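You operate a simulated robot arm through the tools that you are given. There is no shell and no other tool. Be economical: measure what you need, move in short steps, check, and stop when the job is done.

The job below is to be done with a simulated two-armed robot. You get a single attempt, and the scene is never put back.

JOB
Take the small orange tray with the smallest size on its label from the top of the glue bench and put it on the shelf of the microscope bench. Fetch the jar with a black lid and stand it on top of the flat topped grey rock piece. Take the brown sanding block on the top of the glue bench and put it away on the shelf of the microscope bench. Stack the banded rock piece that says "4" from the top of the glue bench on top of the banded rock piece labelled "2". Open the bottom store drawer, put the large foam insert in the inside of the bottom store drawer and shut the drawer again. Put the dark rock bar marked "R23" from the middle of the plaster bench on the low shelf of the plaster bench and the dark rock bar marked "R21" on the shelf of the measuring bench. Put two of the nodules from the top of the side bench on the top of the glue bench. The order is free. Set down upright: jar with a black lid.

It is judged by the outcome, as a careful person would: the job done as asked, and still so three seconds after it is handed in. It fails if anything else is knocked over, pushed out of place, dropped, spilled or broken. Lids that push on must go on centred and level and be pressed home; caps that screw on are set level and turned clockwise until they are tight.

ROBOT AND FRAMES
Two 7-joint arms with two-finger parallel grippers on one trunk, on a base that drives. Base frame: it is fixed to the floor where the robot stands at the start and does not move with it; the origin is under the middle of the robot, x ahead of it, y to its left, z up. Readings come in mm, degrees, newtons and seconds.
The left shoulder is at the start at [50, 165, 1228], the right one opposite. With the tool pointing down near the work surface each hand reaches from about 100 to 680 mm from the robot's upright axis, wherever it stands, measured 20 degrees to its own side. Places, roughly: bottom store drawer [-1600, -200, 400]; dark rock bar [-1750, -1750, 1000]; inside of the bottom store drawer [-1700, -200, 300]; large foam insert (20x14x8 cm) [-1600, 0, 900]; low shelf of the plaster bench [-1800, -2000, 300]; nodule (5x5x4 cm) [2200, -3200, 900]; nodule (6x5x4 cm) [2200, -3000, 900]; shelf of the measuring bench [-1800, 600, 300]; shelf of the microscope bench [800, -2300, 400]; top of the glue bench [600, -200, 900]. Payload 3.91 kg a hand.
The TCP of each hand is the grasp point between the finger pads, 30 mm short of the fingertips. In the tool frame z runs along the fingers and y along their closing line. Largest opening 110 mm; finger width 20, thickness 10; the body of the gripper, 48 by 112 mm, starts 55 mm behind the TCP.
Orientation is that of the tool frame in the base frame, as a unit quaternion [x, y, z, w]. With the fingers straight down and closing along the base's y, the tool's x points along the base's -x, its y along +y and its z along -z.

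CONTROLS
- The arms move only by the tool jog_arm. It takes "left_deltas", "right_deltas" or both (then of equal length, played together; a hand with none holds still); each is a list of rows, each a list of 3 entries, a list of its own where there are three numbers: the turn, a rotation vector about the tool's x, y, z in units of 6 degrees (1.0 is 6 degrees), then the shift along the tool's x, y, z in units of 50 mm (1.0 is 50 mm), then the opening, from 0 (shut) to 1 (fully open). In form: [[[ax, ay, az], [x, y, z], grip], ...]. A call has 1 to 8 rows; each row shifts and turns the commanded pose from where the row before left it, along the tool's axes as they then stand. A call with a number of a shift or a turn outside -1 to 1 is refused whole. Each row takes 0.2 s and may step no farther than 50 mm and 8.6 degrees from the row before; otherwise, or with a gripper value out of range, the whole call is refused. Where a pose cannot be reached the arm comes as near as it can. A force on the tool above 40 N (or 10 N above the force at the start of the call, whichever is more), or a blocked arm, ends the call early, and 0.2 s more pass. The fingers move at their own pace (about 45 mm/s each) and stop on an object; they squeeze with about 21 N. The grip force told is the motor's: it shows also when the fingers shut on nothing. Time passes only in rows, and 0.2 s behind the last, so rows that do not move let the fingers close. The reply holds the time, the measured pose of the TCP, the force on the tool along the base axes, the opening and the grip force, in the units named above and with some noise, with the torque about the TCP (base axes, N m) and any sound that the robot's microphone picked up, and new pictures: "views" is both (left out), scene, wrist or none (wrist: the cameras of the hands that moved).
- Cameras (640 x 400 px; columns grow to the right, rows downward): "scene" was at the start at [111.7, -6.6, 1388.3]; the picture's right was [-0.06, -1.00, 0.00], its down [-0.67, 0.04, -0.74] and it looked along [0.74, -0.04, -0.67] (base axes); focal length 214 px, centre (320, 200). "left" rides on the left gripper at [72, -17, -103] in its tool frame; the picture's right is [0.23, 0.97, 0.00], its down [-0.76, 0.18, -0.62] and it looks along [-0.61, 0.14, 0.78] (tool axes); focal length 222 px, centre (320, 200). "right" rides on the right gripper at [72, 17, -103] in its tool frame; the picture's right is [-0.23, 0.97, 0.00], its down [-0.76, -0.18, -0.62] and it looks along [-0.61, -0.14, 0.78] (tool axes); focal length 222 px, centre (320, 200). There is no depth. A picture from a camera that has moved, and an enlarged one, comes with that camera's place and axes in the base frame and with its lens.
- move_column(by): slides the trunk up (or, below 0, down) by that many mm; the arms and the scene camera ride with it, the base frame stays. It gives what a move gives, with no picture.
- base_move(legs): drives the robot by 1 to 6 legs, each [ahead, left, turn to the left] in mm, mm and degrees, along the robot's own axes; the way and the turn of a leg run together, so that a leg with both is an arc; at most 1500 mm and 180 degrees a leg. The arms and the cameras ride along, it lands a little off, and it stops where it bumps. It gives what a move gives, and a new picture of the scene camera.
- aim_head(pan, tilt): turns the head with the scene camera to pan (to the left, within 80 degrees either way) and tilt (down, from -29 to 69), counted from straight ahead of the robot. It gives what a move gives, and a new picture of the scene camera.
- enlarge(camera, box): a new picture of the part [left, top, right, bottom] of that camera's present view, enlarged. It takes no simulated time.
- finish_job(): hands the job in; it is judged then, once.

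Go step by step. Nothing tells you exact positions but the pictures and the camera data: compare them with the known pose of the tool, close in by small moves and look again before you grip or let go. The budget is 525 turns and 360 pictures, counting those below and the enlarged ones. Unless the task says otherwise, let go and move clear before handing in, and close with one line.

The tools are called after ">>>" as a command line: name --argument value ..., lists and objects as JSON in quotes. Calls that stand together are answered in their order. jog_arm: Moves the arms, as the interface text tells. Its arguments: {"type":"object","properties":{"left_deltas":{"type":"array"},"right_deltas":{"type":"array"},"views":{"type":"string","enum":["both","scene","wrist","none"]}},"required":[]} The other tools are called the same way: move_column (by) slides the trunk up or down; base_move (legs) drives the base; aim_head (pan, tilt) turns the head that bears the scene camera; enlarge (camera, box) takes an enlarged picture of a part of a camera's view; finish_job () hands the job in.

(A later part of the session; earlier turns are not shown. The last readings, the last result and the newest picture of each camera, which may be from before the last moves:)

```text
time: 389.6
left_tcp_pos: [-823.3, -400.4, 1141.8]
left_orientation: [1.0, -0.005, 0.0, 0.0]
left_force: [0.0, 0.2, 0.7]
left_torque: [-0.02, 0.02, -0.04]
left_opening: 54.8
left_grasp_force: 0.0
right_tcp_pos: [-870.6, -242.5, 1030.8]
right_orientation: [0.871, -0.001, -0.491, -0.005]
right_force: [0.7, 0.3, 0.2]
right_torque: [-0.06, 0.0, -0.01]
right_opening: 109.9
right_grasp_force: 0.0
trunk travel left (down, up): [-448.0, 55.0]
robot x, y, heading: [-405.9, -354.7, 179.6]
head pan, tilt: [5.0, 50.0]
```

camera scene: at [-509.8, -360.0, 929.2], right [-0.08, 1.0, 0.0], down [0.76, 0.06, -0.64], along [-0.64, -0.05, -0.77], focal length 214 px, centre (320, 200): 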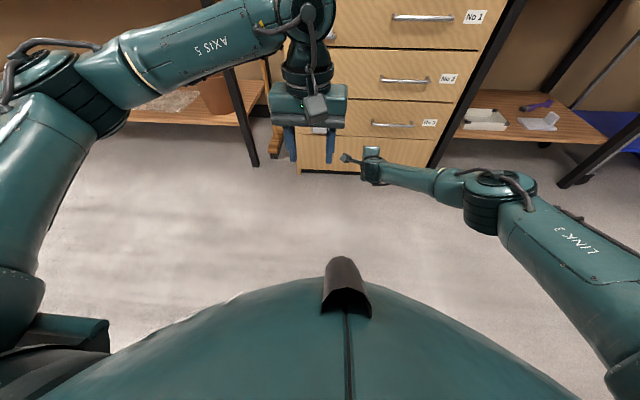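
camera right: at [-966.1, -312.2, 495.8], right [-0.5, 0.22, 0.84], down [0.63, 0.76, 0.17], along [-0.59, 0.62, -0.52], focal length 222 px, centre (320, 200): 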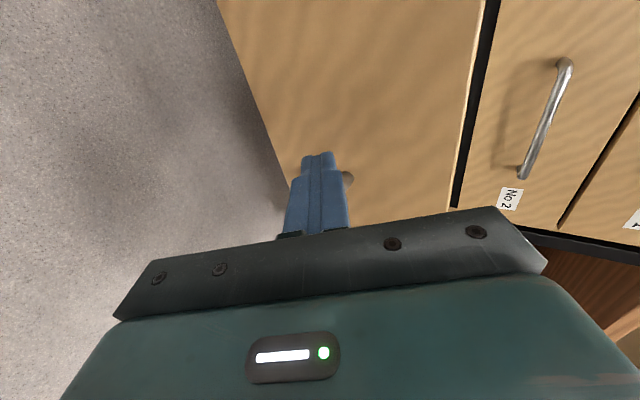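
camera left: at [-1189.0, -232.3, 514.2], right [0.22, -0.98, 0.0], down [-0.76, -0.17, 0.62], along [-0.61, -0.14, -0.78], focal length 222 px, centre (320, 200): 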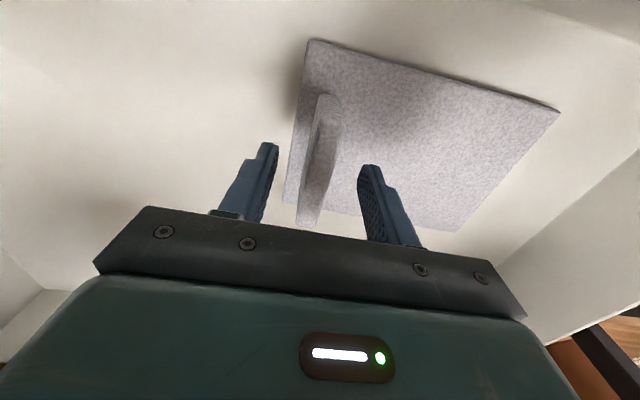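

>>> base_move --legs '[[0, 1250, 0], [150, 0, 0]]'

>>> aim_head --pan 0 --tilt 30

```text
time: 396.8
left_tcp_pos: [-990.9, -1638.0, 1141.8]
left_orientation: [1.0, -0.01, 0.0, 0.0]
left_force: [0.2, 0.6, 0.5]
left_torque: [0.01, -0.01, 0.0]
left_opening: 55.0
left_grasp_force: 0.0
right_tcp_pos: [-1035.3, -1481.0, 1031.1]
right_orientation: [0.871, -0.006, -0.491, -0.008]
right_force: [0.9, 0.4, 0.0]
right_torque: [0.02, 0.02, 0.01]
right_opening: 110.1
right_grasp_force: 0.0
trunk travel left (down, up): [-448.0, 55.0]
robot x, y, heading: [-566.3, -1599.5, 178.9]
head pan, tilt: [5.0, 50.0]
camera scene: at [-676.6, -1602.5, 1377.1], right [-0.07, 1.0, 0.0], down [0.76, 0.05, -0.64], along [-0.64, -0.04, -0.77], focal length 214 px, centre (320, 200)
```

scene: 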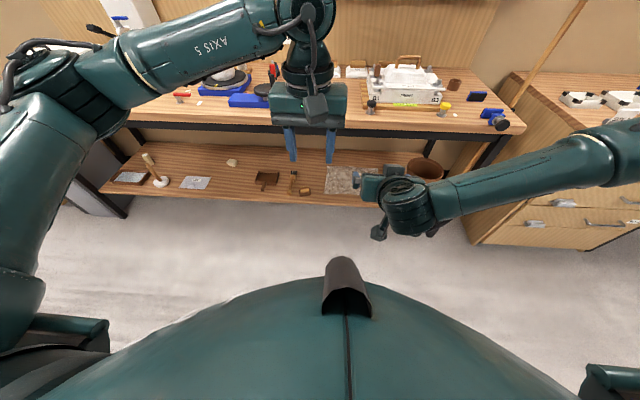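

```text
time: 397.6
left_tcp_pos: [-989.8, -1640.6, 1142.4]
left_orientation: [1.0, -0.011, -0.001, 0.0]
left_force: [0.0, -0.4, 0.0]
left_torque: [-0.02, 0.0, 0.02]
left_opening: 54.9
left_grasp_force: 0.1
right_tcp_pos: [-1034.6, -1481.1, 1031.3]
right_orientation: [0.871, -0.007, -0.491, -0.009]
right_force: [0.0, -0.2, -0.2]
right_torque: [-0.02, 0.0, -0.02]
right_opening: 110.0
right_grasp_force: 0.0
trunk travel left (down, up): [-448.0, 55.0]
robot x, y, heading: [-565.1, -1600.1, 178.8]
head pan, tilt: [0.0, 30.0]
camera scene: at [-689.3, -1595.6, 1406.6], right [0.02, 1.0, 0.0], down [0.5, -0.01, -0.87], along [-0.87, 0.02, -0.5], focal length 214 px, centre (320, 200)
```

scene: 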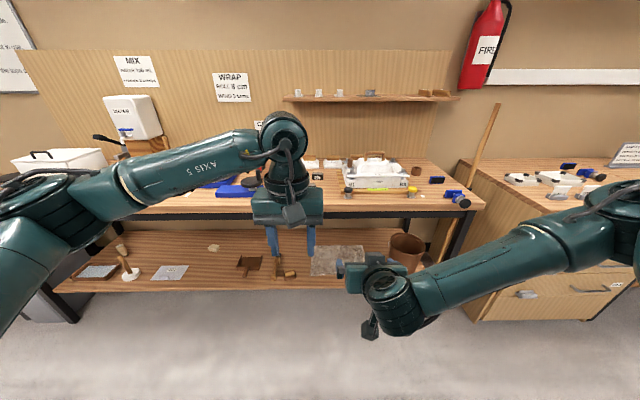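

>>> enlarge --camera "scene" --box '[270, 80, 490, 220]'

>>> base_move --legs '[[0, -200, 1]]'

>>> enlarge --camera "scene" --box '[200, 130, 420, 230]'

```text
2.86 times, centred on (380, 150) of scene
camera zoom: at [-689.3, -1595.6, 1406.6], right [0.02, 1.0, 0.0], down [0.5, -0.01, -0.87], along [-0.87, 0.02, -0.5], focal length 613 px, centre (149, 343)
```

zoom: 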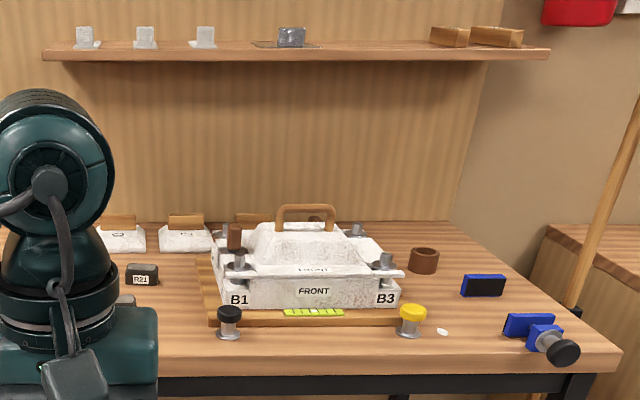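

```text
time: 399.2
left_tcp_pos: [-987.5, -1445.9, 1142.7]
left_orientation: [1.0, -0.002, 0.0, 0.0]
left_force: [0.2, -0.2, -0.3]
left_torque: [-0.03, 0.01, 0.0]
left_opening: 54.9
left_grasp_force: 0.2
right_tcp_pos: [-1035.3, -1288.2, 1030.9]
right_orientation: [0.871, 0.0, -0.491, -0.005]
right_force: [-0.2, 0.6, -0.5]
right_torque: [-0.04, 0.03, 0.01]
right_opening: 109.7
right_grasp_force: 0.1
trunk travel left (down, up): [-448.0, 55.0]
robot x, y, heading: [-564.0, -1399.8, 180.0]
head pan, tilt: [0.0, 30.0]
camera scene: at [-687.3, -1396.3, 1406.7], right [0.0, 1.0, 0.0], down [0.5, 0.0, -0.87], along [-0.87, 0.0, -0.5], focal length 214 px, centre (320, 200)
```

scene: 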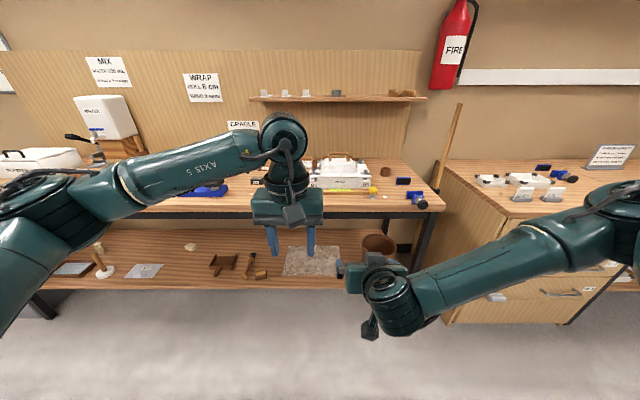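

```text
2.91 times, centred on (310, 180) of scene
camera zoom: at [-687.3, -1396.3, 1406.7], right [0.0, 1.0, 0.0], down [0.5, 0.0, -0.87], along [-0.87, 0.0, -0.5], focal length 624 px, centre (349, 258)
```

zoom: 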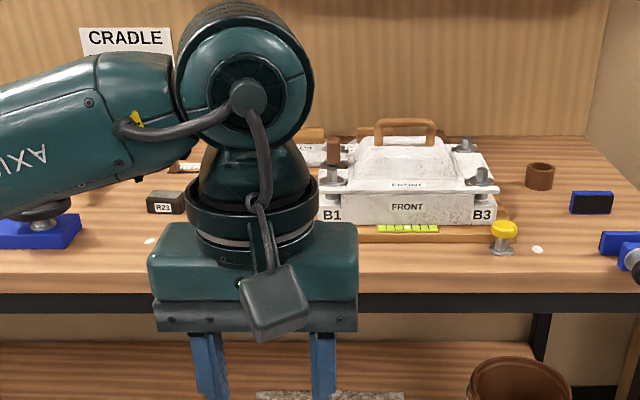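

R21 is near [-1817, -1589] and R23 near [-1744, -1739] on the plaster bench. I raise the right hand, then drive up to the bench for a closer look.

>>> jog_arm --right_deltas '[[[0, 1, 0], [-0.6, -0.3, -0.5], 1], [[0, 1, 0], [-0.6, -0.3, -0.5], 1], [[0, 1, 0], [-0.5, -0.3, -0.6], 1]]' --left_deltas '[[[0, 0, 0], [0.5, 0.3, -0.2], 1], [[0, 0, 0], [0.5, 0.3, -0.2], 1], [[0, 0, 0], [0.5, 0.3, -0.2], 1]]' --views "none"

>>> base_move --legs '[[0, 175, 0], [500, 0, 0]]'

>>> aim_head --pan 8 --tilt 42

```text
time: 400.1
left_tcp_pos: [-911.9, -1491.6, 1174.0]
left_orientation: [1.0, -0.002, 0.0, 0.0]
left_force: [-0.2, 0.3, 0.0]
left_torque: [-0.01, -0.02, 0.0]
left_opening: 110.1
left_grasp_force: 0.1
right_tcp_pos: [-1022.3, -1246.0, 1147.9]
right_orientation: [0.937, 0.0, -0.348, -0.005]
right_force: [0.0, -0.4, -0.2]
right_torque: [-0.01, -0.05, -0.01]
right_opening: 109.9
right_grasp_force: 0.1
trunk travel left (down, up): [-448.0, 55.0]
robot x, y, heading: [-563.8, -1396.4, 179.8]
head pan, tilt: [0.0, 30.0]
```

```text
time: 404.1
left_tcp_pos: [-1409.1, -1663.8, 1172.1]
left_orientation: [1.0, -0.004, 0.001, 0.0]
left_force: [0.2, -0.2, -0.8]
left_torque: [0.0, -0.01, 0.01]
left_opening: 110.1
left_grasp_force: 0.2
right_tcp_pos: [-1519.2, -1417.6, 1147.0]
right_orientation: [0.937, -0.003, -0.349, -0.006]
right_force: [-0.1, 0.2, -0.7]
right_torque: [0.0, 0.02, 0.0]
right_opening: 110.0
right_grasp_force: 0.1
trunk travel left (down, up): [-448.0, 55.0]
robot x, y, heading: [-1061.5, -1568.2, 179.5]
head pan, tilt: [0.0, 30.0]
camera scene: at [-1184.2, -1570.9, 1406.6], right [0.01, 1.0, 0.0], down [0.5, 0.0, -0.87], along [-0.87, 0.01, -0.5], focal length 214 px, centre (320, 200)
```

scene: 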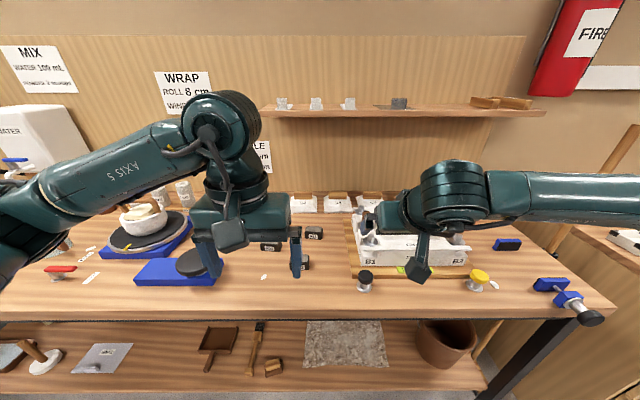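

```text
time: 404.8
left_tcp_pos: [-1409.1, -1662.9, 1173.9]
left_orientation: [1.0, -0.004, -0.001, 0.0]
left_force: [-0.2, 0.3, 0.1]
left_torque: [-0.01, 0.0, 0.03]
left_opening: 110.0
left_grasp_force: 0.1
right_tcp_pos: [-1518.3, -1417.0, 1147.7]
right_orientation: [0.937, -0.003, -0.35, -0.006]
right_force: [-0.3, -0.2, 0.0]
right_torque: [0.0, 0.02, -0.01]
right_opening: 110.0
right_grasp_force: 0.1
trunk travel left (down, up): [-448.0, 55.0]
robot x, y, heading: [-1062.9, -1572.2, 179.7]
head pan, tilt: [8.0, 42.0]
camera scene: at [-1176.1, -1582.5, 1388.5], right [-0.13, 0.99, 0.0], down [0.66, 0.09, -0.74], along [-0.74, -0.1, -0.67], focal length 214 px, centre (320, 200)
```

scene: 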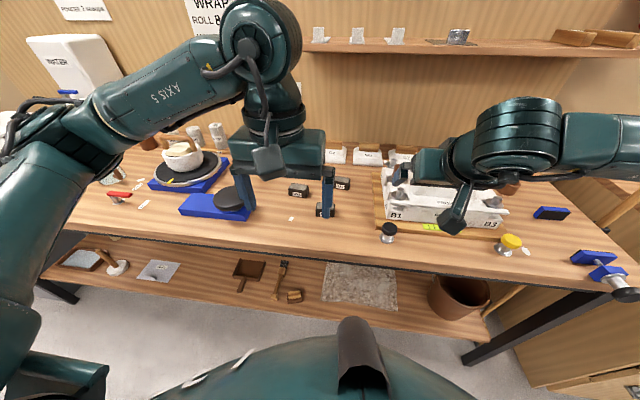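

>>> enlarge --camera "scene" --box '[260, 150, 400, 240]'

>>> enlarge --camera "left" --box '[0, 0, 640, 400]'

```text
4.44 times, centred on (330, 195) of scene
camera zoom: at [-1176.1, -1582.5, 1388.5], right [-0.13, 0.99, 0.0], down [0.66, 0.09, -0.74], along [-0.74, -0.1, -0.67], focal length 953 px, centre (276, 222)
```

zoom: 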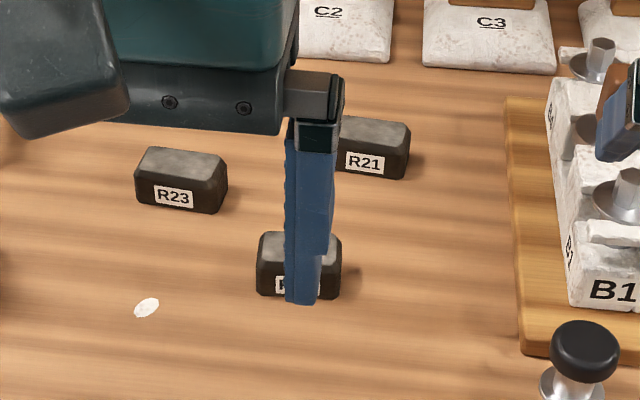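

```text
1.00 times, centred on (320, 200) of left
camera zoom: at [-1337.1, -1647.5, 1277.3], right [0.22, -0.98, 0.0], down [-0.76, -0.17, 0.62], along [-0.61, -0.14, -0.78], focal length 222 px, centre (320, 200)
```

zoom: 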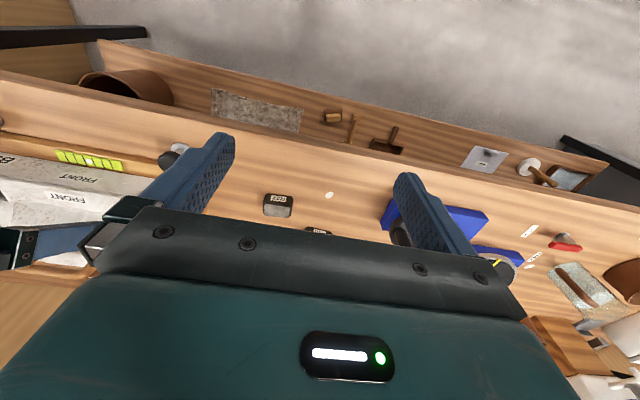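

R23, R21 and R22 are identified. R23 ≈[-1726, -1732]; I move the base up and bring the left hand (vertical) above R23.

>>> base_move --legs '[[100, 0, 0]]'

>>> jog_arm --left_deltas '[[[0, 0, 0], [-0.85, 0.28, 0.35], 1], [[0, 0, 0], [-0.85, 0.28, 0.35], 1], [[0, 0, 0], [-0.85, 0.28, 0.35], 1], [[0, 0, 0], [-0.85, 0.28, 0.35], 1], [[0, 0, 0], [-0.6, 0.2, 0.6], 1]]'

```text
time: 406.0
left_tcp_pos: [-1508.4, -1663.3, 1172.2]
left_orientation: [1.0, -0.004, 0.002, 0.0]
left_force: [-0.9, 0.5, -0.5]
left_torque: [0.0, -0.01, 0.02]
left_opening: 110.1
left_grasp_force: 0.0
right_tcp_pos: [-1618.6, -1415.2, 1146.9]
right_orientation: [0.937, -0.003, -0.348, -0.006]
right_force: [0.6, -0.1, -0.7]
right_torque: [0.01, 0.01, 0.0]
right_opening: 110.0
right_grasp_force: 0.1
trunk travel left (down, up): [-448.0, 55.0]
robot x, y, heading: [-1159.9, -1569.9, 179.5]
head pan, tilt: [8.0, 42.0]
camera scene: at [-1276.7, -1581.9, 1388.3], right [-0.13, 0.99, 0.0], down [0.66, 0.09, -0.74], along [-0.74, -0.1, -0.67], focal length 214 px, centre (320, 200)
```

scene: 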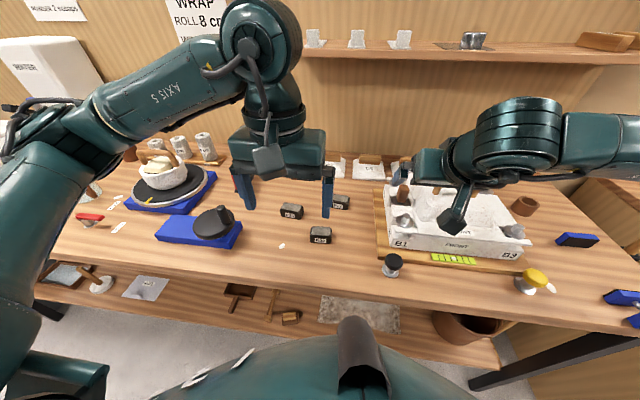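

```text
time: 407.2
left_tcp_pos: [-1709.9, -1726.1, 1073.4]
left_orientation: [1.0, -0.004, 0.001, 0.0]
left_force: [0.2, -0.5, 0.3]
left_torque: [-0.01, 0.0, -0.01]
left_opening: 109.8
left_grasp_force: 0.1
right_tcp_pos: [-1619.0, -1416.4, 1147.9]
right_orientation: [0.937, -0.003, -0.348, -0.006]
right_force: [-0.1, 0.1, 0.0]
right_torque: [0.01, -0.01, 0.0]
right_opening: 110.1
right_grasp_force: 0.1
trunk travel left (down, up): [-448.0, 55.0]
robot x, y, heading: [-1160.6, -1568.8, 180.0]
head pan, tilt: [8.0, 42.0]
camera scene: at [-1276.2, -1582.1, 1388.3], right [-0.13, 0.99, 0.0], down [0.66, 0.09, -0.74], along [-0.74, -0.1, -0.67], focal length 214 px, centre (320, 200)
camera left: at [-1638.1, -1711.5, 1176.6], right [0.22, -0.98, 0.0], down [-0.76, -0.17, 0.62], along [-0.61, -0.14, -0.78], focal length 222 px, centre (320, 200)
```

scene: 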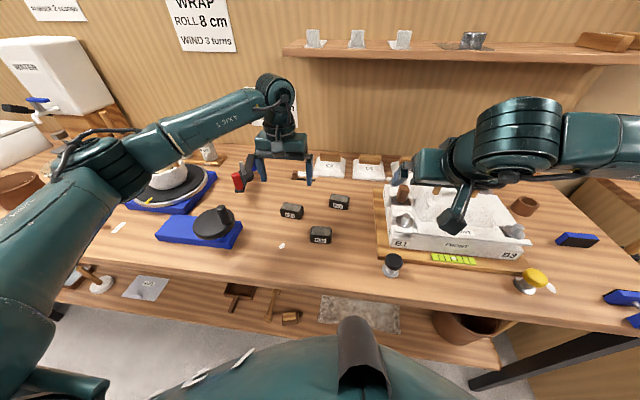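
left: 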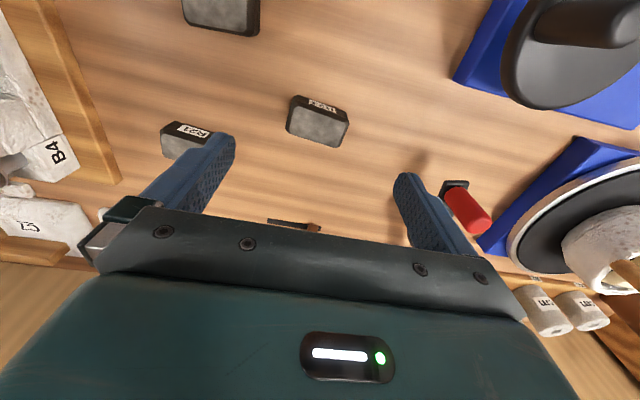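

R23 is right under the hand. Descend and grip.

>>> jog_arm --left_deltas '[[[0, 0, 0], [-0.28, 0.08, 0.8], 1], [[0, 0, 0], [0, 0, 0.8], 1]]' --views "wrist"

```text
time: 407.8
left_tcp_pos: [-1723.5, -1731.4, 992.8]
left_orientation: [1.0, -0.004, -0.001, -0.001]
left_force: [0.0, -0.5, -0.3]
left_torque: [0.0, -0.02, 0.0]
left_opening: 110.0
left_grasp_force: 0.0
right_tcp_pos: [-1618.6, -1417.0, 1147.3]
right_orientation: [0.937, -0.003, -0.35, -0.006]
right_force: [-0.3, 0.0, -0.7]
right_torque: [-0.02, 0.0, -0.05]
right_opening: 110.3
right_grasp_force: 0.0
trunk travel left (down, up): [-448.0, 55.0]
robot x, y, heading: [-1165.0, -1569.9, 179.5]
head pan, tilt: [8.0, 42.0]
camera left: at [-1651.6, -1715.8, 1097.1], right [0.22, -0.98, 0.0], down [-0.76, -0.17, 0.62], along [-0.61, -0.14, -0.78], focal length 222 px, centre (320, 200)
```

left: 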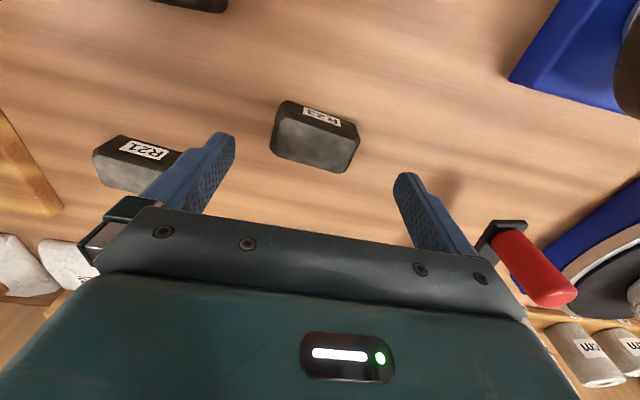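

>>> jog_arm --left_deltas '[[[0, 0, 0], [0, -0.05, 0.6], 1], [[0, 0, 0], [0, 0, 0.5], 1], [[0, 0, 0], [0, 0, 0], 0.7], [[0, 0, 0], [0, 0, 0], 0.5], [[0, 0, 0], [0, 0, 0], 0.4], [[0, 0, 0], [0, 0, 0], 0.4]]' --views "wrist"

```text
time: 409.2
left_tcp_pos: [-1722.3, -1729.4, 940.3]
left_orientation: [1.0, -0.004, -0.002, 0.0]
left_force: [-1.9, -5.0, 17.9]
left_torque: [-0.63, -0.13, -0.16]
left_opening: 67.8
left_grasp_force: 20.9
right_tcp_pos: [-1616.8, -1416.3, 1149.7]
right_orientation: [0.937, -0.004, -0.35, -0.007]
right_force: [0.2, 0.3, -0.6]
right_torque: [0.0, -0.02, 0.06]
right_opening: 110.1
right_grasp_force: 0.1
trunk travel left (down, up): [-448.0, 55.0]
robot x, y, heading: [-1159.7, -1570.2, 179.3]
head pan, tilt: [8.0, 42.0]
camera left: at [-1651.0, -1713.2, 1044.0], right [0.22, -0.98, 0.0], down [-0.76, -0.17, 0.63], along [-0.61, -0.14, -0.78], focal length 222 px, centre (320, 200)
```

left: 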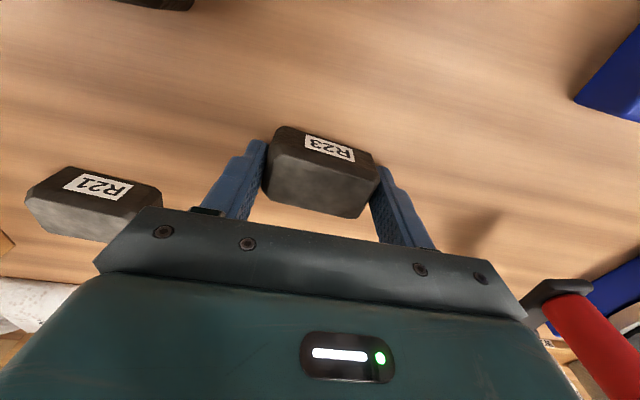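

R23 gripped. Lift and retract it, straighten the right hand, and shift so the right hand faces R21.

>>> jog_arm --left_deltas '[[[0, 0, 0], [0, 0, -0.8], 0.4], [[0, 0, 0], [0, 0, -0.9], 0.4], [[0, 0, 0], [0, 0, -0.9], 0.4], [[0, 0, 0], [0.4, 0, -0.8], 0.4], [[0, 0, 0], [0.9, 0, -0.2], 0.4], [[0, 0, 0], [0.9, 0, 0], 0.4], [[0, 0, 0], [0.9, 0, 0], 0.4], [[0, 0, 0], [0.9, 0, 0], 0.4]]' --right_deltas '[[[0, 1, 0], [0, 0, 0], 1], [[0, 1, 0], [0, 0, 0], 1], [[0, 1, 0], [0, 0, 0], 1], [[0, 1, 0], [0, 0, 0], 1], [[0, 1, 0], [0, 0, 0], 1], [[0, 1, 0], [0, 0, 0], 1], [[0, 0.8, 0], [0, 0, 0], 1], [[0, 0, 0], [0.5, 0, 0], 1]]' --views "none"

>>> base_move --legs '[[0, 168, 0]]'

```text
time: 411.0
left_tcp_pos: [-1521.8, -1730.5, 1117.0]
left_orientation: [1.0, -0.003, 0.0, 0.0]
left_force: [-0.2, -0.4, -1.0]
left_torque: [0.01, 0.01, 0.02]
left_opening: 67.7
left_grasp_force: 20.8
right_tcp_pos: [-1592.2, -1416.4, 1148.6]
right_orientation: [1.0, -0.004, -0.001, -0.004]
right_force: [-0.6, -0.2, 0.2]
right_torque: [0.02, 0.04, -0.01]
right_opening: 110.0
right_grasp_force: 0.1
trunk travel left (down, up): [-448.0, 55.0]
robot x, y, heading: [-1162.3, -1567.8, 179.7]
head pan, tilt: [8.0, 42.0]
```

```text
time: 412.4
left_tcp_pos: [-1524.8, -1899.4, 1116.3]
left_orientation: [1.0, -0.005, 0.001, -0.001]
left_force: [-0.7, 0.7, -2.0]
left_torque: [0.0, 0.02, 0.02]
left_opening: 67.9
left_grasp_force: 21.3
right_tcp_pos: [-1593.9, -1584.3, 1146.5]
right_orientation: [1.0, -0.005, -0.001, -0.005]
right_force: [0.0, -1.5, -0.1]
right_torque: [0.02, 0.01, 0.0]
right_opening: 109.9
right_grasp_force: 0.1
trunk travel left (down, up): [-448.0, 55.0]
robot x, y, heading: [-1163.5, -1737.3, 179.7]
head pan, tilt: [8.0, 42.0]
camera scene: at [-1277.0, -1751.6, 1388.4], right [-0.13, 0.99, 0.0], down [0.66, 0.09, -0.74], along [-0.74, -0.1, -0.67], focal length 214 px, centre (320, 200)
```

scene: 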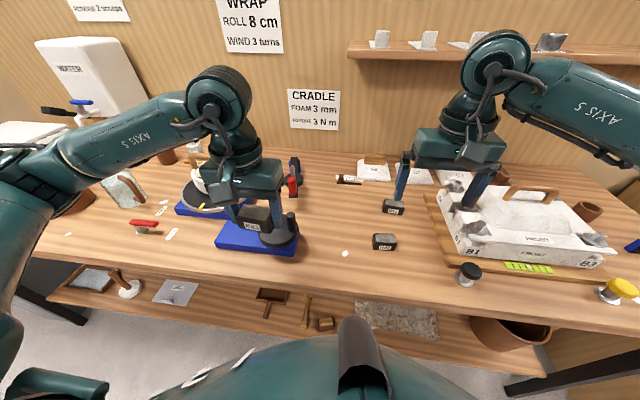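

>>> jog_arm --right_deltas '[[[0, 0, 0], [-0.73, 0.02, 0.58], 1], [[0, 0, 0], [-0.73, 0.02, 0.58], 1], [[0, 0, 0], [-0.73, 0.02, 0.58], 1], [[0, 0, 0], [-0.73, 0.02, 0.58], 1], [[0, 0, 0], [-0.73, 0.02, 0.58], 1]]' --views "wrist"

```text
time: 413.6
left_tcp_pos: [-1525.6, -1898.6, 1115.8]
left_orientation: [1.0, -0.005, 0.002, -0.001]
left_force: [-0.4, -0.3, -2.3]
left_torque: [0.02, 0.0, -0.03]
left_opening: 67.7
left_grasp_force: 20.9
right_tcp_pos: [-1777.1, -1586.8, 1003.0]
right_orientation: [1.0, -0.004, -0.002, -0.005]
right_force: [-0.7, 0.3, 0.0]
right_torque: [0.01, -0.01, -0.01]
right_opening: 110.3
right_grasp_force: 0.1
trunk travel left (down, up): [-448.0, 55.0]
robot x, y, heading: [-1159.6, -1736.9, 179.7]
head pan, tilt: [8.0, 42.0]
camera right: at [-1705.7, -1605.8, 1106.2], right [-0.23, -0.97, -0.01], down [-0.76, 0.18, 0.63], along [-0.61, 0.15, -0.78], focal length 222 px, centre (320, 200)
```

right: 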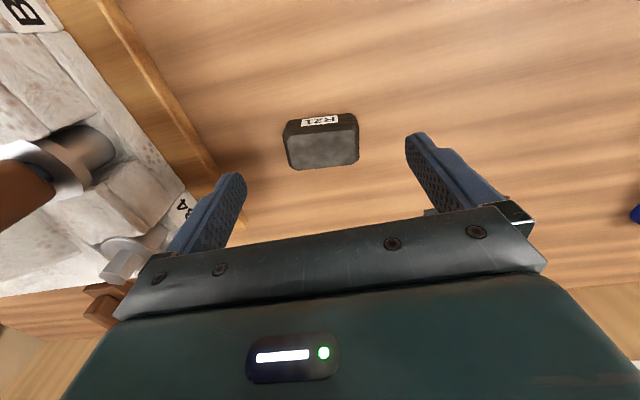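

>>> jog_arm --right_deltas '[[[0, 0, 0], [-0.1, 0, 0.6], 0.9], [[0, 0, 0], [0, 0, 0.58], 0.9], [[0, 0, 0], [0, 0, 0], 0.6], [[0, 0, 0], [0, 0, 0], 0.4], [[0, 0, 0], [0, 0, 0], 0.4], [[0, 0, 0], [0, 0, 0], 0.4]]' --views "wrist"

```text
time: 415.0
left_tcp_pos: [-1524.2, -1897.9, 1117.9]
left_orientation: [1.0, -0.005, -0.001, 0.0]
left_force: [0.5, 0.2, -1.2]
left_torque: [-0.03, -0.02, 0.0]
left_opening: 67.5
left_grasp_force: 21.0
right_tcp_pos: [-1782.5, -1586.1, 944.4]
right_orientation: [1.0, -0.005, 0.0, -0.003]
right_force: [-0.3, -0.2, -0.4]
right_torque: [-0.07, 0.06, -0.02]
right_opening: 63.3
right_grasp_force: 20.9
trunk travel left (down, up): [-448.0, 55.0]
robot x, y, heading: [-1163.5, -1735.5, 179.5]
head pan, tilt: [8.0, 42.0]
camera right: at [-1710.8, -1604.7, 1047.3], right [-0.24, -0.97, -0.01], down [-0.76, 0.18, 0.63], along [-0.61, 0.15, -0.78], focal length 222 px, centre (320, 200)
```

right: 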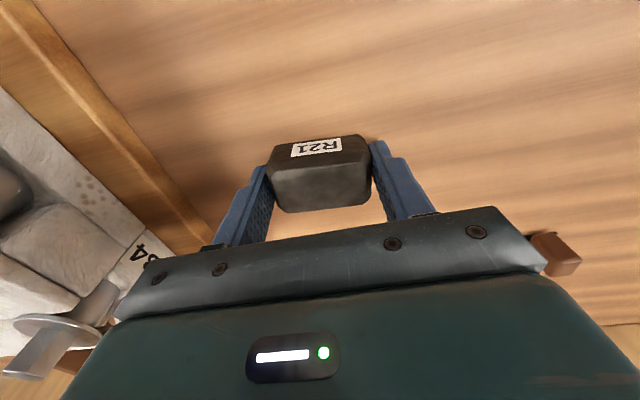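

R21 gripped. Lift, retract, back off and lower the trunk to view the low shelf.

>>> jog_arm --right_deltas '[[[0, 0, 0], [0, 0, -0.8], 0.4], [[0, 0, 0], [0, 0, -0.9], 0.4], [[0, 0, 0], [0, 0, -0.9], 0.4], [[0, 0, 0], [0.4, 0, -0.8], 0.4], [[0, 0, 0], [0.9, 0, 0], 0.4], [[0, 0, 0], [0.9, 0, 0], 0.4], [[0, 0, 0], [0.9, 0, 0], 0.4], [[0, 0, 0], [0.9, 0, 0], 0.4]]' --views "none"

>>> base_move --legs '[[-330, 0, 0]]'

>>> move_column --by -400

>>> move_column --by -48

>>> aim_head --pan 0 --tilt 35

```text
time: 416.8
left_tcp_pos: [-1525.5, -1899.2, 1117.5]
left_orientation: [1.0, -0.005, 0.0, 0.0]
left_force: [-0.5, -0.7, -1.5]
left_torque: [-0.01, 0.03, -0.06]
left_opening: 67.8
left_grasp_force: 21.5
right_tcp_pos: [-1580.8, -1590.3, 1115.7]
right_orientation: [1.0, -0.006, -0.001, -0.004]
right_force: [0.0, 0.3, -1.4]
right_torque: [0.0, -0.01, -0.04]
right_opening: 63.2
right_grasp_force: 20.7
trunk travel left (down, up): [-448.0, 55.0]
robot x, y, heading: [-1164.1, -1740.3, 179.7]
head pan, tilt: [8.0, 42.0]
```

```text
time: 419.0
left_tcp_pos: [-1194.7, -1901.3, 1116.5]
left_orientation: [1.0, -0.005, 0.001, 0.0]
left_force: [0.3, 0.0, -2.1]
left_torque: [0.0, 0.01, -0.01]
left_opening: 67.5
left_grasp_force: 20.6
right_tcp_pos: [-1250.1, -1593.1, 1114.1]
right_orientation: [1.0, -0.005, 0.0, -0.005]
right_force: [0.4, -0.7, -1.3]
right_torque: [0.0, 0.01, -0.01]
right_opening: 63.0
right_grasp_force: 21.3
trunk travel left (down, up): [-448.0, 55.0]
robot x, y, heading: [-833.7, -1739.5, 179.8]
head pan, tilt: [8.0, 42.0]
camera scene: at [-945.7, -1753.1, 1388.4], right [-0.13, 0.99, 0.0], down [0.66, 0.09, -0.74], along [-0.74, -0.1, -0.67], focal length 214 px, centre (320, 200)
```

scene: 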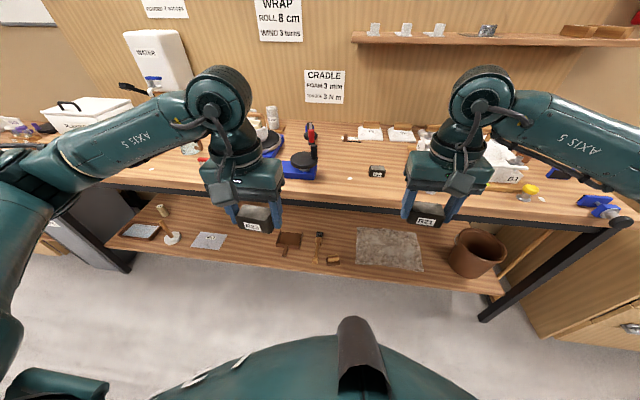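

```text
time: 422.8
left_tcp_pos: [-1194.0, -1900.3, 717.6]
left_orientation: [1.0, -0.004, 0.0, -0.001]
left_force: [0.1, 0.3, -2.3]
left_torque: [-0.01, -0.01, 0.02]
left_opening: 67.3
left_grasp_force: 21.6
right_tcp_pos: [-1250.7, -1591.9, 716.1]
right_orientation: [1.0, -0.005, 0.0, -0.004]
right_force: [0.8, -0.8, -2.2]
right_torque: [0.01, -0.01, -0.04]
right_opening: 62.6
right_grasp_force: 21.1
trunk travel left (down, up): [-48.0, 455.0]
robot x, y, heading: [-838.2, -1741.5, 179.7]
head pan, tilt: [8.0, 42.0]
```

```text
time: 423.7
left_tcp_pos: [-1194.2, -1901.3, 668.4]
left_orientation: [1.0, -0.005, 0.0, -0.001]
left_force: [0.3, -0.8, -1.9]
left_torque: [-0.02, 0.03, -0.01]
left_opening: 67.4
left_grasp_force: 21.3
right_tcp_pos: [-1250.2, -1592.7, 666.9]
right_orientation: [1.0, -0.005, -0.001, -0.004]
right_force: [-0.1, -0.2, -2.6]
right_torque: [0.01, 0.01, 0.02]
right_opening: 62.7
right_grasp_force: 21.4
trunk travel left (down, up): [0.0, 503.0]
robot x, y, heading: [-832.7, -1740.1, 179.8]
head pan, tilt: [8.0, 42.0]
```

```text
time: 424.4
left_tcp_pos: [-1193.1, -1900.6, 668.7]
left_orientation: [1.0, -0.004, 0.0, 0.0]
left_force: [-0.2, 0.0, -2.3]
left_torque: [-0.03, -0.03, 0.0]
left_opening: 67.6
left_grasp_force: 21.0
right_tcp_pos: [-1251.8, -1591.4, 667.9]
right_orientation: [1.0, -0.005, 0.0, -0.005]
right_force: [0.3, -0.4, -1.6]
right_torque: [0.01, -0.03, 0.01]
right_opening: 62.7
right_grasp_force: 21.4
trunk travel left (down, up): [0.0, 503.0]
robot x, y, heading: [-834.3, -1738.5, 179.7]
head pan, tilt: [0.0, 35.0]
camera scene: at [-951.4, -1741.5, 950.8], right [0.01, 1.0, 0.0], down [0.57, 0.0, -0.82], along [-0.82, 0.01, -0.57], focal length 214 px, centre (320, 200)
```

scene: 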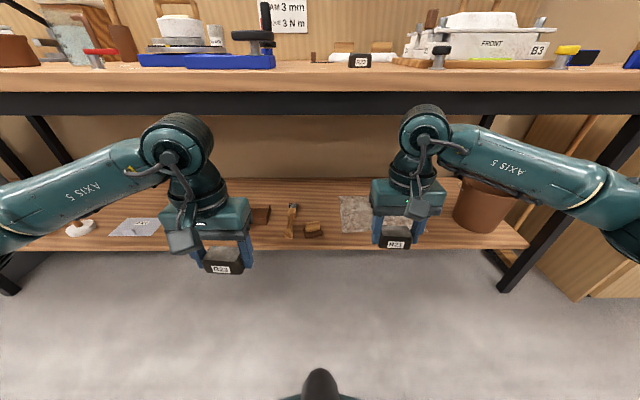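

The shelf is about z 325 with a free stretch around y -2130…-2430. I lower both hands and move there.

>>> jog_arm --left_deltas '[[[0, 0, 0], [-0.4, 0, 0.78], 0.4], [[0, 0, 0], [-0.4, 0, 0.78], 0.4], [[0, 0, 0], [-0.4, 0, 0.78], 0.4], [[0, 0, 0], [-0.4, 0, 0.78], 0.4], [[0, 0, 0], [-0.4, 0, 0.78], 0.4], [[0, 0, 0], [-0.4, 0, 0.78], 0.4]]' --right_deltas '[[[0, 0, 0], [0, 0, 0.76], 0.4], [[0, 0, 0], [0, 0, 0.76], 0.4], [[0, 0, 0], [0, 0, 0.76], 0.4], [[0, 0, 0], [0, 0, 0.76], 0.4], [[0, 0, 0], [0, 0, 0.76], 0.4], [[0, 0, 0], [0, 0, 0.76], 0.4]]' --views "none"

>>> base_move --legs '[[0, 370, 0]]'

>>> enlarge --camera "scene" --box '[100, 120, 420, 300]'

```text
time: 425.8
left_tcp_pos: [-1315.0, -1899.6, 434.5]
left_orientation: [1.0, -0.005, 0.0, -0.001]
left_force: [-0.2, 0.3, -1.0]
left_torque: [-0.02, 0.04, -0.02]
left_opening: 67.2
left_grasp_force: 20.8
right_tcp_pos: [-1250.2, -1590.7, 438.6]
right_orientation: [1.0, -0.005, -0.001, -0.004]
right_force: [-0.5, -0.1, -1.3]
right_torque: [0.01, -0.01, -0.01]
right_opening: 62.6
right_grasp_force: 20.4
trunk travel left (down, up): [0.0, 503.0]
robot x, y, heading: [-832.1, -1741.2, 179.8]
head pan, tilt: [0.0, 35.0]
```

```text
time: 428.2
left_tcp_pos: [-1316.0, -2270.6, 435.3]
left_orientation: [1.0, -0.004, 0.001, -0.001]
left_force: [-0.2, -0.3, -2.1]
left_torque: [-0.01, 0.0, -0.01]
left_opening: 67.1
left_grasp_force: 21.1
right_tcp_pos: [-1253.8, -1962.5, 438.4]
right_orientation: [1.0, -0.005, -0.001, -0.005]
right_force: [-0.5, 0.0, -2.0]
right_torque: [0.03, 0.03, 0.04]
right_opening: 62.2
right_grasp_force: 20.8
trunk travel left (down, up): [0.0, 503.0]
robot x, y, heading: [-836.3, -2112.2, 179.4]
head pan, tilt: [0.0, 35.0]
camera scene: at [-954.0, -2113.5, 950.9], right [0.01, 1.0, 0.0], down [0.57, 0.0, -0.82], along [-0.82, 0.01, -0.57], focal length 214 px, centre (320, 200)
```

scene: 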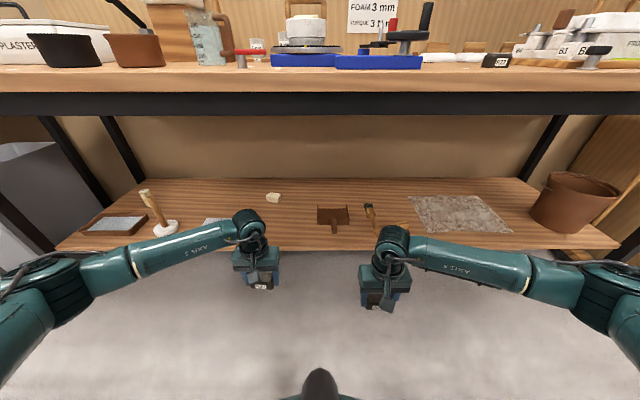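

```text
2.00 times, centred on (260, 210) of scene
camera zoom: at [-954.0, -2113.5, 950.9], right [0.01, 1.0, 0.0], down [0.57, 0.0, -0.82], along [-0.82, 0.01, -0.57], focal length 429 px, centre (440, 180)
```

zoom: 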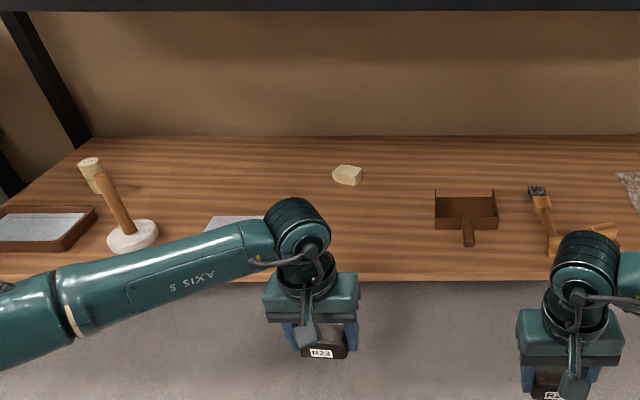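

>>> base_move --legs '[[284, 0, 0]]'

>>> jog_arm --left_deltas '[[[0, 0, 0], [0, 0, 0.5], 0.4], [[0, 0, 0], [0, 0, 0], 0.4]]'

```text
time: 430.2
left_tcp_pos: [-1599.5, -2271.0, 435.5]
left_orientation: [1.0, -0.004, 0.001, 0.0]
left_force: [-0.1, 0.6, -2.1]
left_torque: [0.01, -0.03, 0.01]
left_opening: 67.0
left_grasp_force: 21.3
right_tcp_pos: [-1536.7, -1960.1, 440.5]
right_orientation: [1.0, -0.003, 0.0, -0.004]
right_force: [-0.7, -0.3, -1.3]
right_torque: [0.02, 0.03, -0.01]
right_opening: 62.2
right_grasp_force: 20.6
trunk travel left (down, up): [0.0, 503.0]
robot x, y, heading: [-1116.2, -2110.6, 179.8]
head pan, tilt: [0.0, 35.0]
camera scene: at [-1236.4, -2112.2, 950.9], right [0.0, 1.0, 0.0], down [0.57, 0.0, -0.82], along [-0.82, 0.0, -0.57], focal length 214 px, centre (320, 200)
```

scene: 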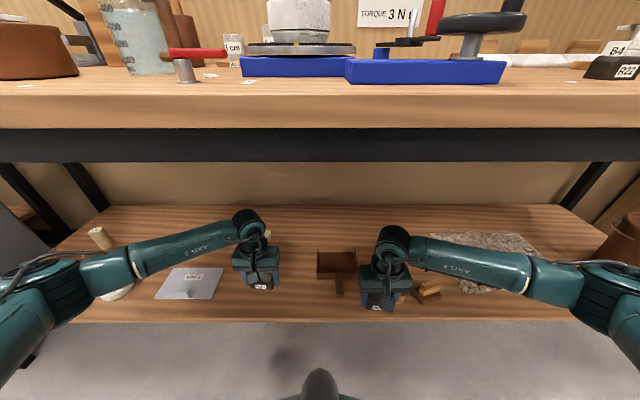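

```text
time: 430.8
left_tcp_pos: [-1597.6, -2269.7, 409.8]
left_orientation: [1.0, -0.004, 0.001, 0.0]
left_force: [0.8, -0.3, -1.9]
left_torque: [-0.03, 0.01, -0.01]
left_opening: 67.1
left_grasp_force: 20.9
right_tcp_pos: [-1535.3, -1961.6, 439.6]
right_orientation: [1.0, -0.003, 0.0, -0.005]
right_force: [0.1, 0.0, -2.6]
right_torque: [0.01, 0.03, -0.04]
right_opening: 62.4
right_grasp_force: 21.0
trunk travel left (down, up): [0.0, 503.0]
robot x, y, heading: [-1119.4, -2109.6, 179.6]
head pan, tilt: [0.0, 35.0]
camera scene: at [-1236.4, -2112.2, 950.9], right [0.0, 1.0, 0.0], down [0.57, 0.0, -0.82], along [-0.82, 0.0, -0.57], focal length 214 px, centre (320, 200)
camera left: at [-1526.7, -2254.3, 514.4], right [0.22, -0.98, 0.0], down [-0.76, -0.17, 0.62], along [-0.61, -0.14, -0.78], focal length 222 px, centre (320, 200)
```

scene: 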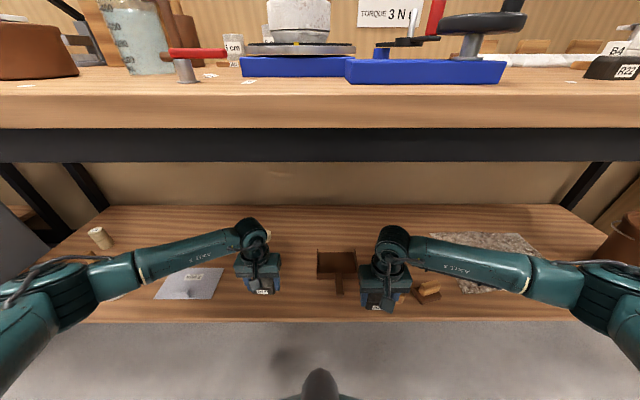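
left: 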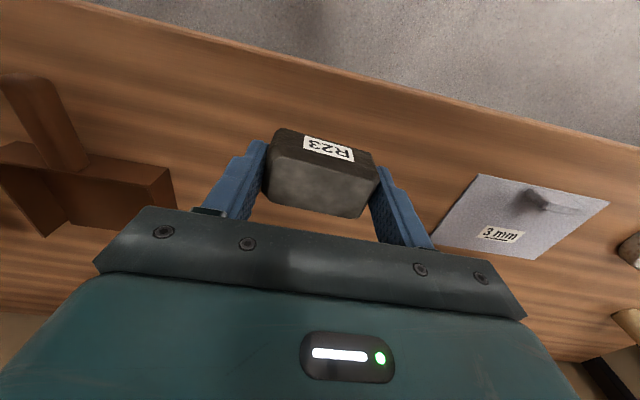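

>>> jog_arm --left_deltas '[[[0, 0, 0], [-0.4, -0.1, 0], 0.4], [[0, 0, 0], [0, 0, 0.6], 0.4], [[0, 0, 0], [0, 0, 0.2], 0.4], [[0, 0, 0], [0, 0, 0], 0.4]]' --views "wrist"

>>> jog_arm --left_deltas '[[[0, 0, 0], [0, 0, 0.12], 0.4], [[0, 0, 0], [0, 0, 0], 0.4]]' --views "none"

```text
time: 431.8
left_tcp_pos: [-1619.5, -2266.0, 370.5]
left_orientation: [1.0, -0.003, 0.0, -0.001]
left_force: [-0.2, -0.9, -1.7]
left_torque: [0.05, -0.02, -0.02]
left_opening: 66.9
left_grasp_force: 21.6
right_tcp_pos: [-1535.6, -1960.2, 439.4]
right_orientation: [1.0, -0.004, 0.0, -0.005]
right_force: [0.3, 0.7, -2.2]
right_torque: [0.01, 0.0, 0.03]
right_opening: 62.1
right_grasp_force: 21.5
trunk travel left (down, up): [0.0, 503.0]
robot x, y, heading: [-1116.5, -2112.0, 179.8]
head pan, tilt: [0.0, 35.0]
camera left: at [-1547.3, -2249.4, 474.8], right [0.22, -0.98, 0.0], down [-0.76, -0.17, 0.62], along [-0.61, -0.14, -0.78], focal length 222 px, centre (320, 200)
```

left: 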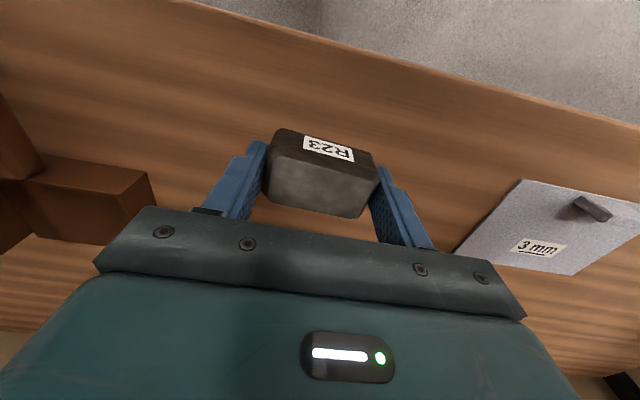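

```text
time: 432.4
left_tcp_pos: [-1619.0, -2265.6, 364.1]
left_orientation: [1.0, -0.003, 0.001, 0.0]
left_force: [0.4, 0.7, -1.9]
left_torque: [-0.02, 0.01, -0.02]
left_opening: 66.9
left_grasp_force: 21.1
right_tcp_pos: [-1535.9, -1961.1, 440.3]
right_orientation: [1.0, -0.003, 0.0, -0.004]
right_force: [0.4, 0.5, -2.1]
right_torque: [0.0, 0.03, 0.01]
right_opening: 62.1
right_grasp_force: 21.5
trunk travel left (down, up): [0.0, 503.0]
robot x, y, heading: [-1121.2, -2109.9, 179.7]
head pan, tilt: [0.0, 35.0]
```

>>> jog_arm --left_deltas '[[[0, 0, 0], [0, 0, 0.12], 0.4], [[0, 0, 0], [0, 0, 0], 0.4]]' --views "none"

>>> jog_arm --left_deltas '[[[0, 0, 0], [0, 0, 0.1], 0.4], [[0, 0, 0], [0, 0, 0], 0.4]]' --views "none"

>>> jog_arm --left_deltas '[[[0, 0, 0], [0, 0, 0.1], 0.4], [[0, 0, 0], [0, 0, 0], 0.4]]' --views "wrist"

```text
time: 433.0
left_tcp_pos: [-1619.0, -2265.9, 358.0]
left_orientation: [1.0, -0.004, 0.001, 0.0]
left_force: [-0.7, 0.0, -2.4]
left_torque: [0.02, 0.0, -0.01]
left_opening: 67.0
left_grasp_force: 20.6
right_tcp_pos: [-1537.0, -1962.0, 440.4]
right_orientation: [1.0, -0.004, 0.0, -0.005]
right_force: [-1.5, 0.1, -1.6]
right_torque: [0.0, -0.01, 0.02]
right_opening: 62.1
right_grasp_force: 20.7
trunk travel left (down, up): [0.0, 503.0]
robot x, y, heading: [-1118.9, -2109.3, 179.6]
head pan, tilt: [0.0, 35.0]
```

```text
time: 433.6
left_tcp_pos: [-1619.3, -2264.5, 353.1]
left_orientation: [1.0, -0.004, -0.001, 0.001]
left_force: [0.0, -0.7, -2.3]
left_torque: [0.01, -0.01, 0.0]
left_opening: 66.9
left_grasp_force: 21.2
right_tcp_pos: [-1537.1, -1960.3, 440.0]
right_orientation: [1.0, -0.003, 0.0, -0.004]
right_force: [-0.1, 0.1, -1.3]
right_torque: [0.02, 0.01, -0.02]
right_opening: 62.2
right_grasp_force: 20.9
trunk travel left (down, up): [0.0, 503.0]
robot x, y, heading: [-1118.6, -2110.7, 179.6]
head pan, tilt: [0.0, 35.0]
```

```text
time: 434.2
left_tcp_pos: [-1618.9, -2265.6, 347.5]
left_orientation: [1.0, -0.003, 0.001, 0.001]
left_force: [-0.9, 0.2, -1.7]
left_torque: [-0.01, 0.01, -0.02]
left_opening: 66.8
left_grasp_force: 20.6
right_tcp_pos: [-1535.3, -1961.0, 440.4]
right_orientation: [1.0, -0.003, 0.0, -0.004]
right_force: [0.5, 0.1, -2.5]
right_torque: [0.0, 0.0, 0.01]
right_opening: 62.1
right_grasp_force: 21.8
trunk travel left (down, up): [0.0, 503.0]
robot x, y, heading: [-1122.0, -2112.9, 179.8]
head pan, tilt: [0.0, 35.0]
camera left: at [-1546.8, -2249.5, 452.3], right [0.22, -0.98, 0.0], down [-0.76, -0.17, 0.62], along [-0.61, -0.14, -0.78], focal length 222 px, centre (320, 200)
```

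left: 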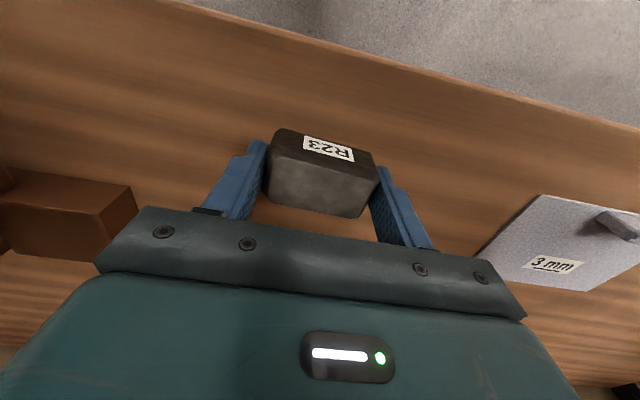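

>>> jog_arm --left_deltas '[[[0, 0, 0], [0, 0, 0.14], 0.4], [[0, 0, 0], [0, 0, 0], 0.4]]' --views "none"

>>> jog_arm --left_deltas '[[[0, 0, 0], [0, 0, 0.14], 0.4], [[0, 0, 0], [0, 0, 0], 0.4]]' --views "none"

>>> jog_arm --left_deltas '[[[0, 0, 0], [0, 0, 0.12], 0.4], [[0, 0, 0], [0, 0, 0], 0.4]]' --views "wrist"

```text
time: 434.8
left_tcp_pos: [-1619.5, -2265.8, 341.4]
left_orientation: [1.0, -0.004, 0.0, 0.0]
left_force: [0.5, 0.9, -2.6]
left_torque: [0.01, -0.02, 0.01]
left_opening: 66.9
left_grasp_force: 20.9
right_tcp_pos: [-1537.5, -1961.9, 439.5]
right_orientation: [1.0, -0.004, -0.001, -0.005]
right_force: [0.1, 0.6, -2.3]
right_torque: [-0.01, 0.0, 0.01]
right_opening: 62.2
right_grasp_force: 20.8
trunk travel left (down, up): [0.0, 503.0]
robot x, y, heading: [-1116.0, -2110.5, 179.9]
head pan, tilt: [0.0, 35.0]
```

```text
time: 435.4
left_tcp_pos: [-1619.6, -2265.1, 334.5]
left_orientation: [1.0, -0.003, 0.001, 0.0]
left_force: [1.1, -0.5, -1.8]
left_torque: [-0.02, -0.05, 0.0]
left_opening: 66.8
left_grasp_force: 20.8
right_tcp_pos: [-1536.0, -1962.1, 439.4]
right_orientation: [1.0, -0.003, 0.0, -0.004]
right_force: [0.2, 0.5, -2.4]
right_torque: [-0.01, -0.01, 0.0]
right_opening: 61.9
right_grasp_force: 20.8
trunk travel left (down, up): [0.0, 503.0]
robot x, y, heading: [-1120.7, -2108.8, 179.6]
head pan, tilt: [0.0, 35.0]
```

```text
time: 436.0
left_tcp_pos: [-1618.9, -2265.7, 329.8]
left_orientation: [1.0, -0.004, 0.0, 0.0]
left_force: [7.7, -4.1, 18.2]
left_torque: [-0.19, -0.44, 0.0]
left_opening: 66.9
left_grasp_force: 20.5
right_tcp_pos: [-1536.0, -1961.8, 440.9]
right_orientation: [1.0, -0.003, -0.001, -0.004]
right_force: [-0.5, 0.6, -2.2]
right_torque: [0.03, 0.0, -0.01]
right_opening: 61.8
right_grasp_force: 21.0
trunk travel left (down, up): [0.0, 503.0]
robot x, y, heading: [-1125.0, -2112.0, 179.9]
head pan, tilt: [0.0, 35.0]
camera left: at [-1546.9, -2249.1, 434.2], right [0.22, -0.98, 0.0], down [-0.76, -0.17, 0.62], along [-0.61, -0.14, -0.78], focal length 222 px, centre (320, 200)
```

left: 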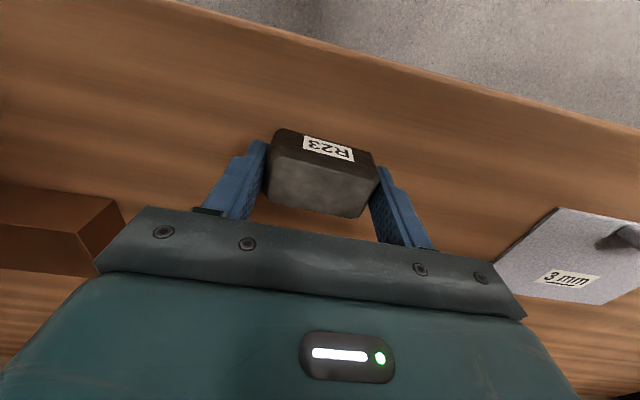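

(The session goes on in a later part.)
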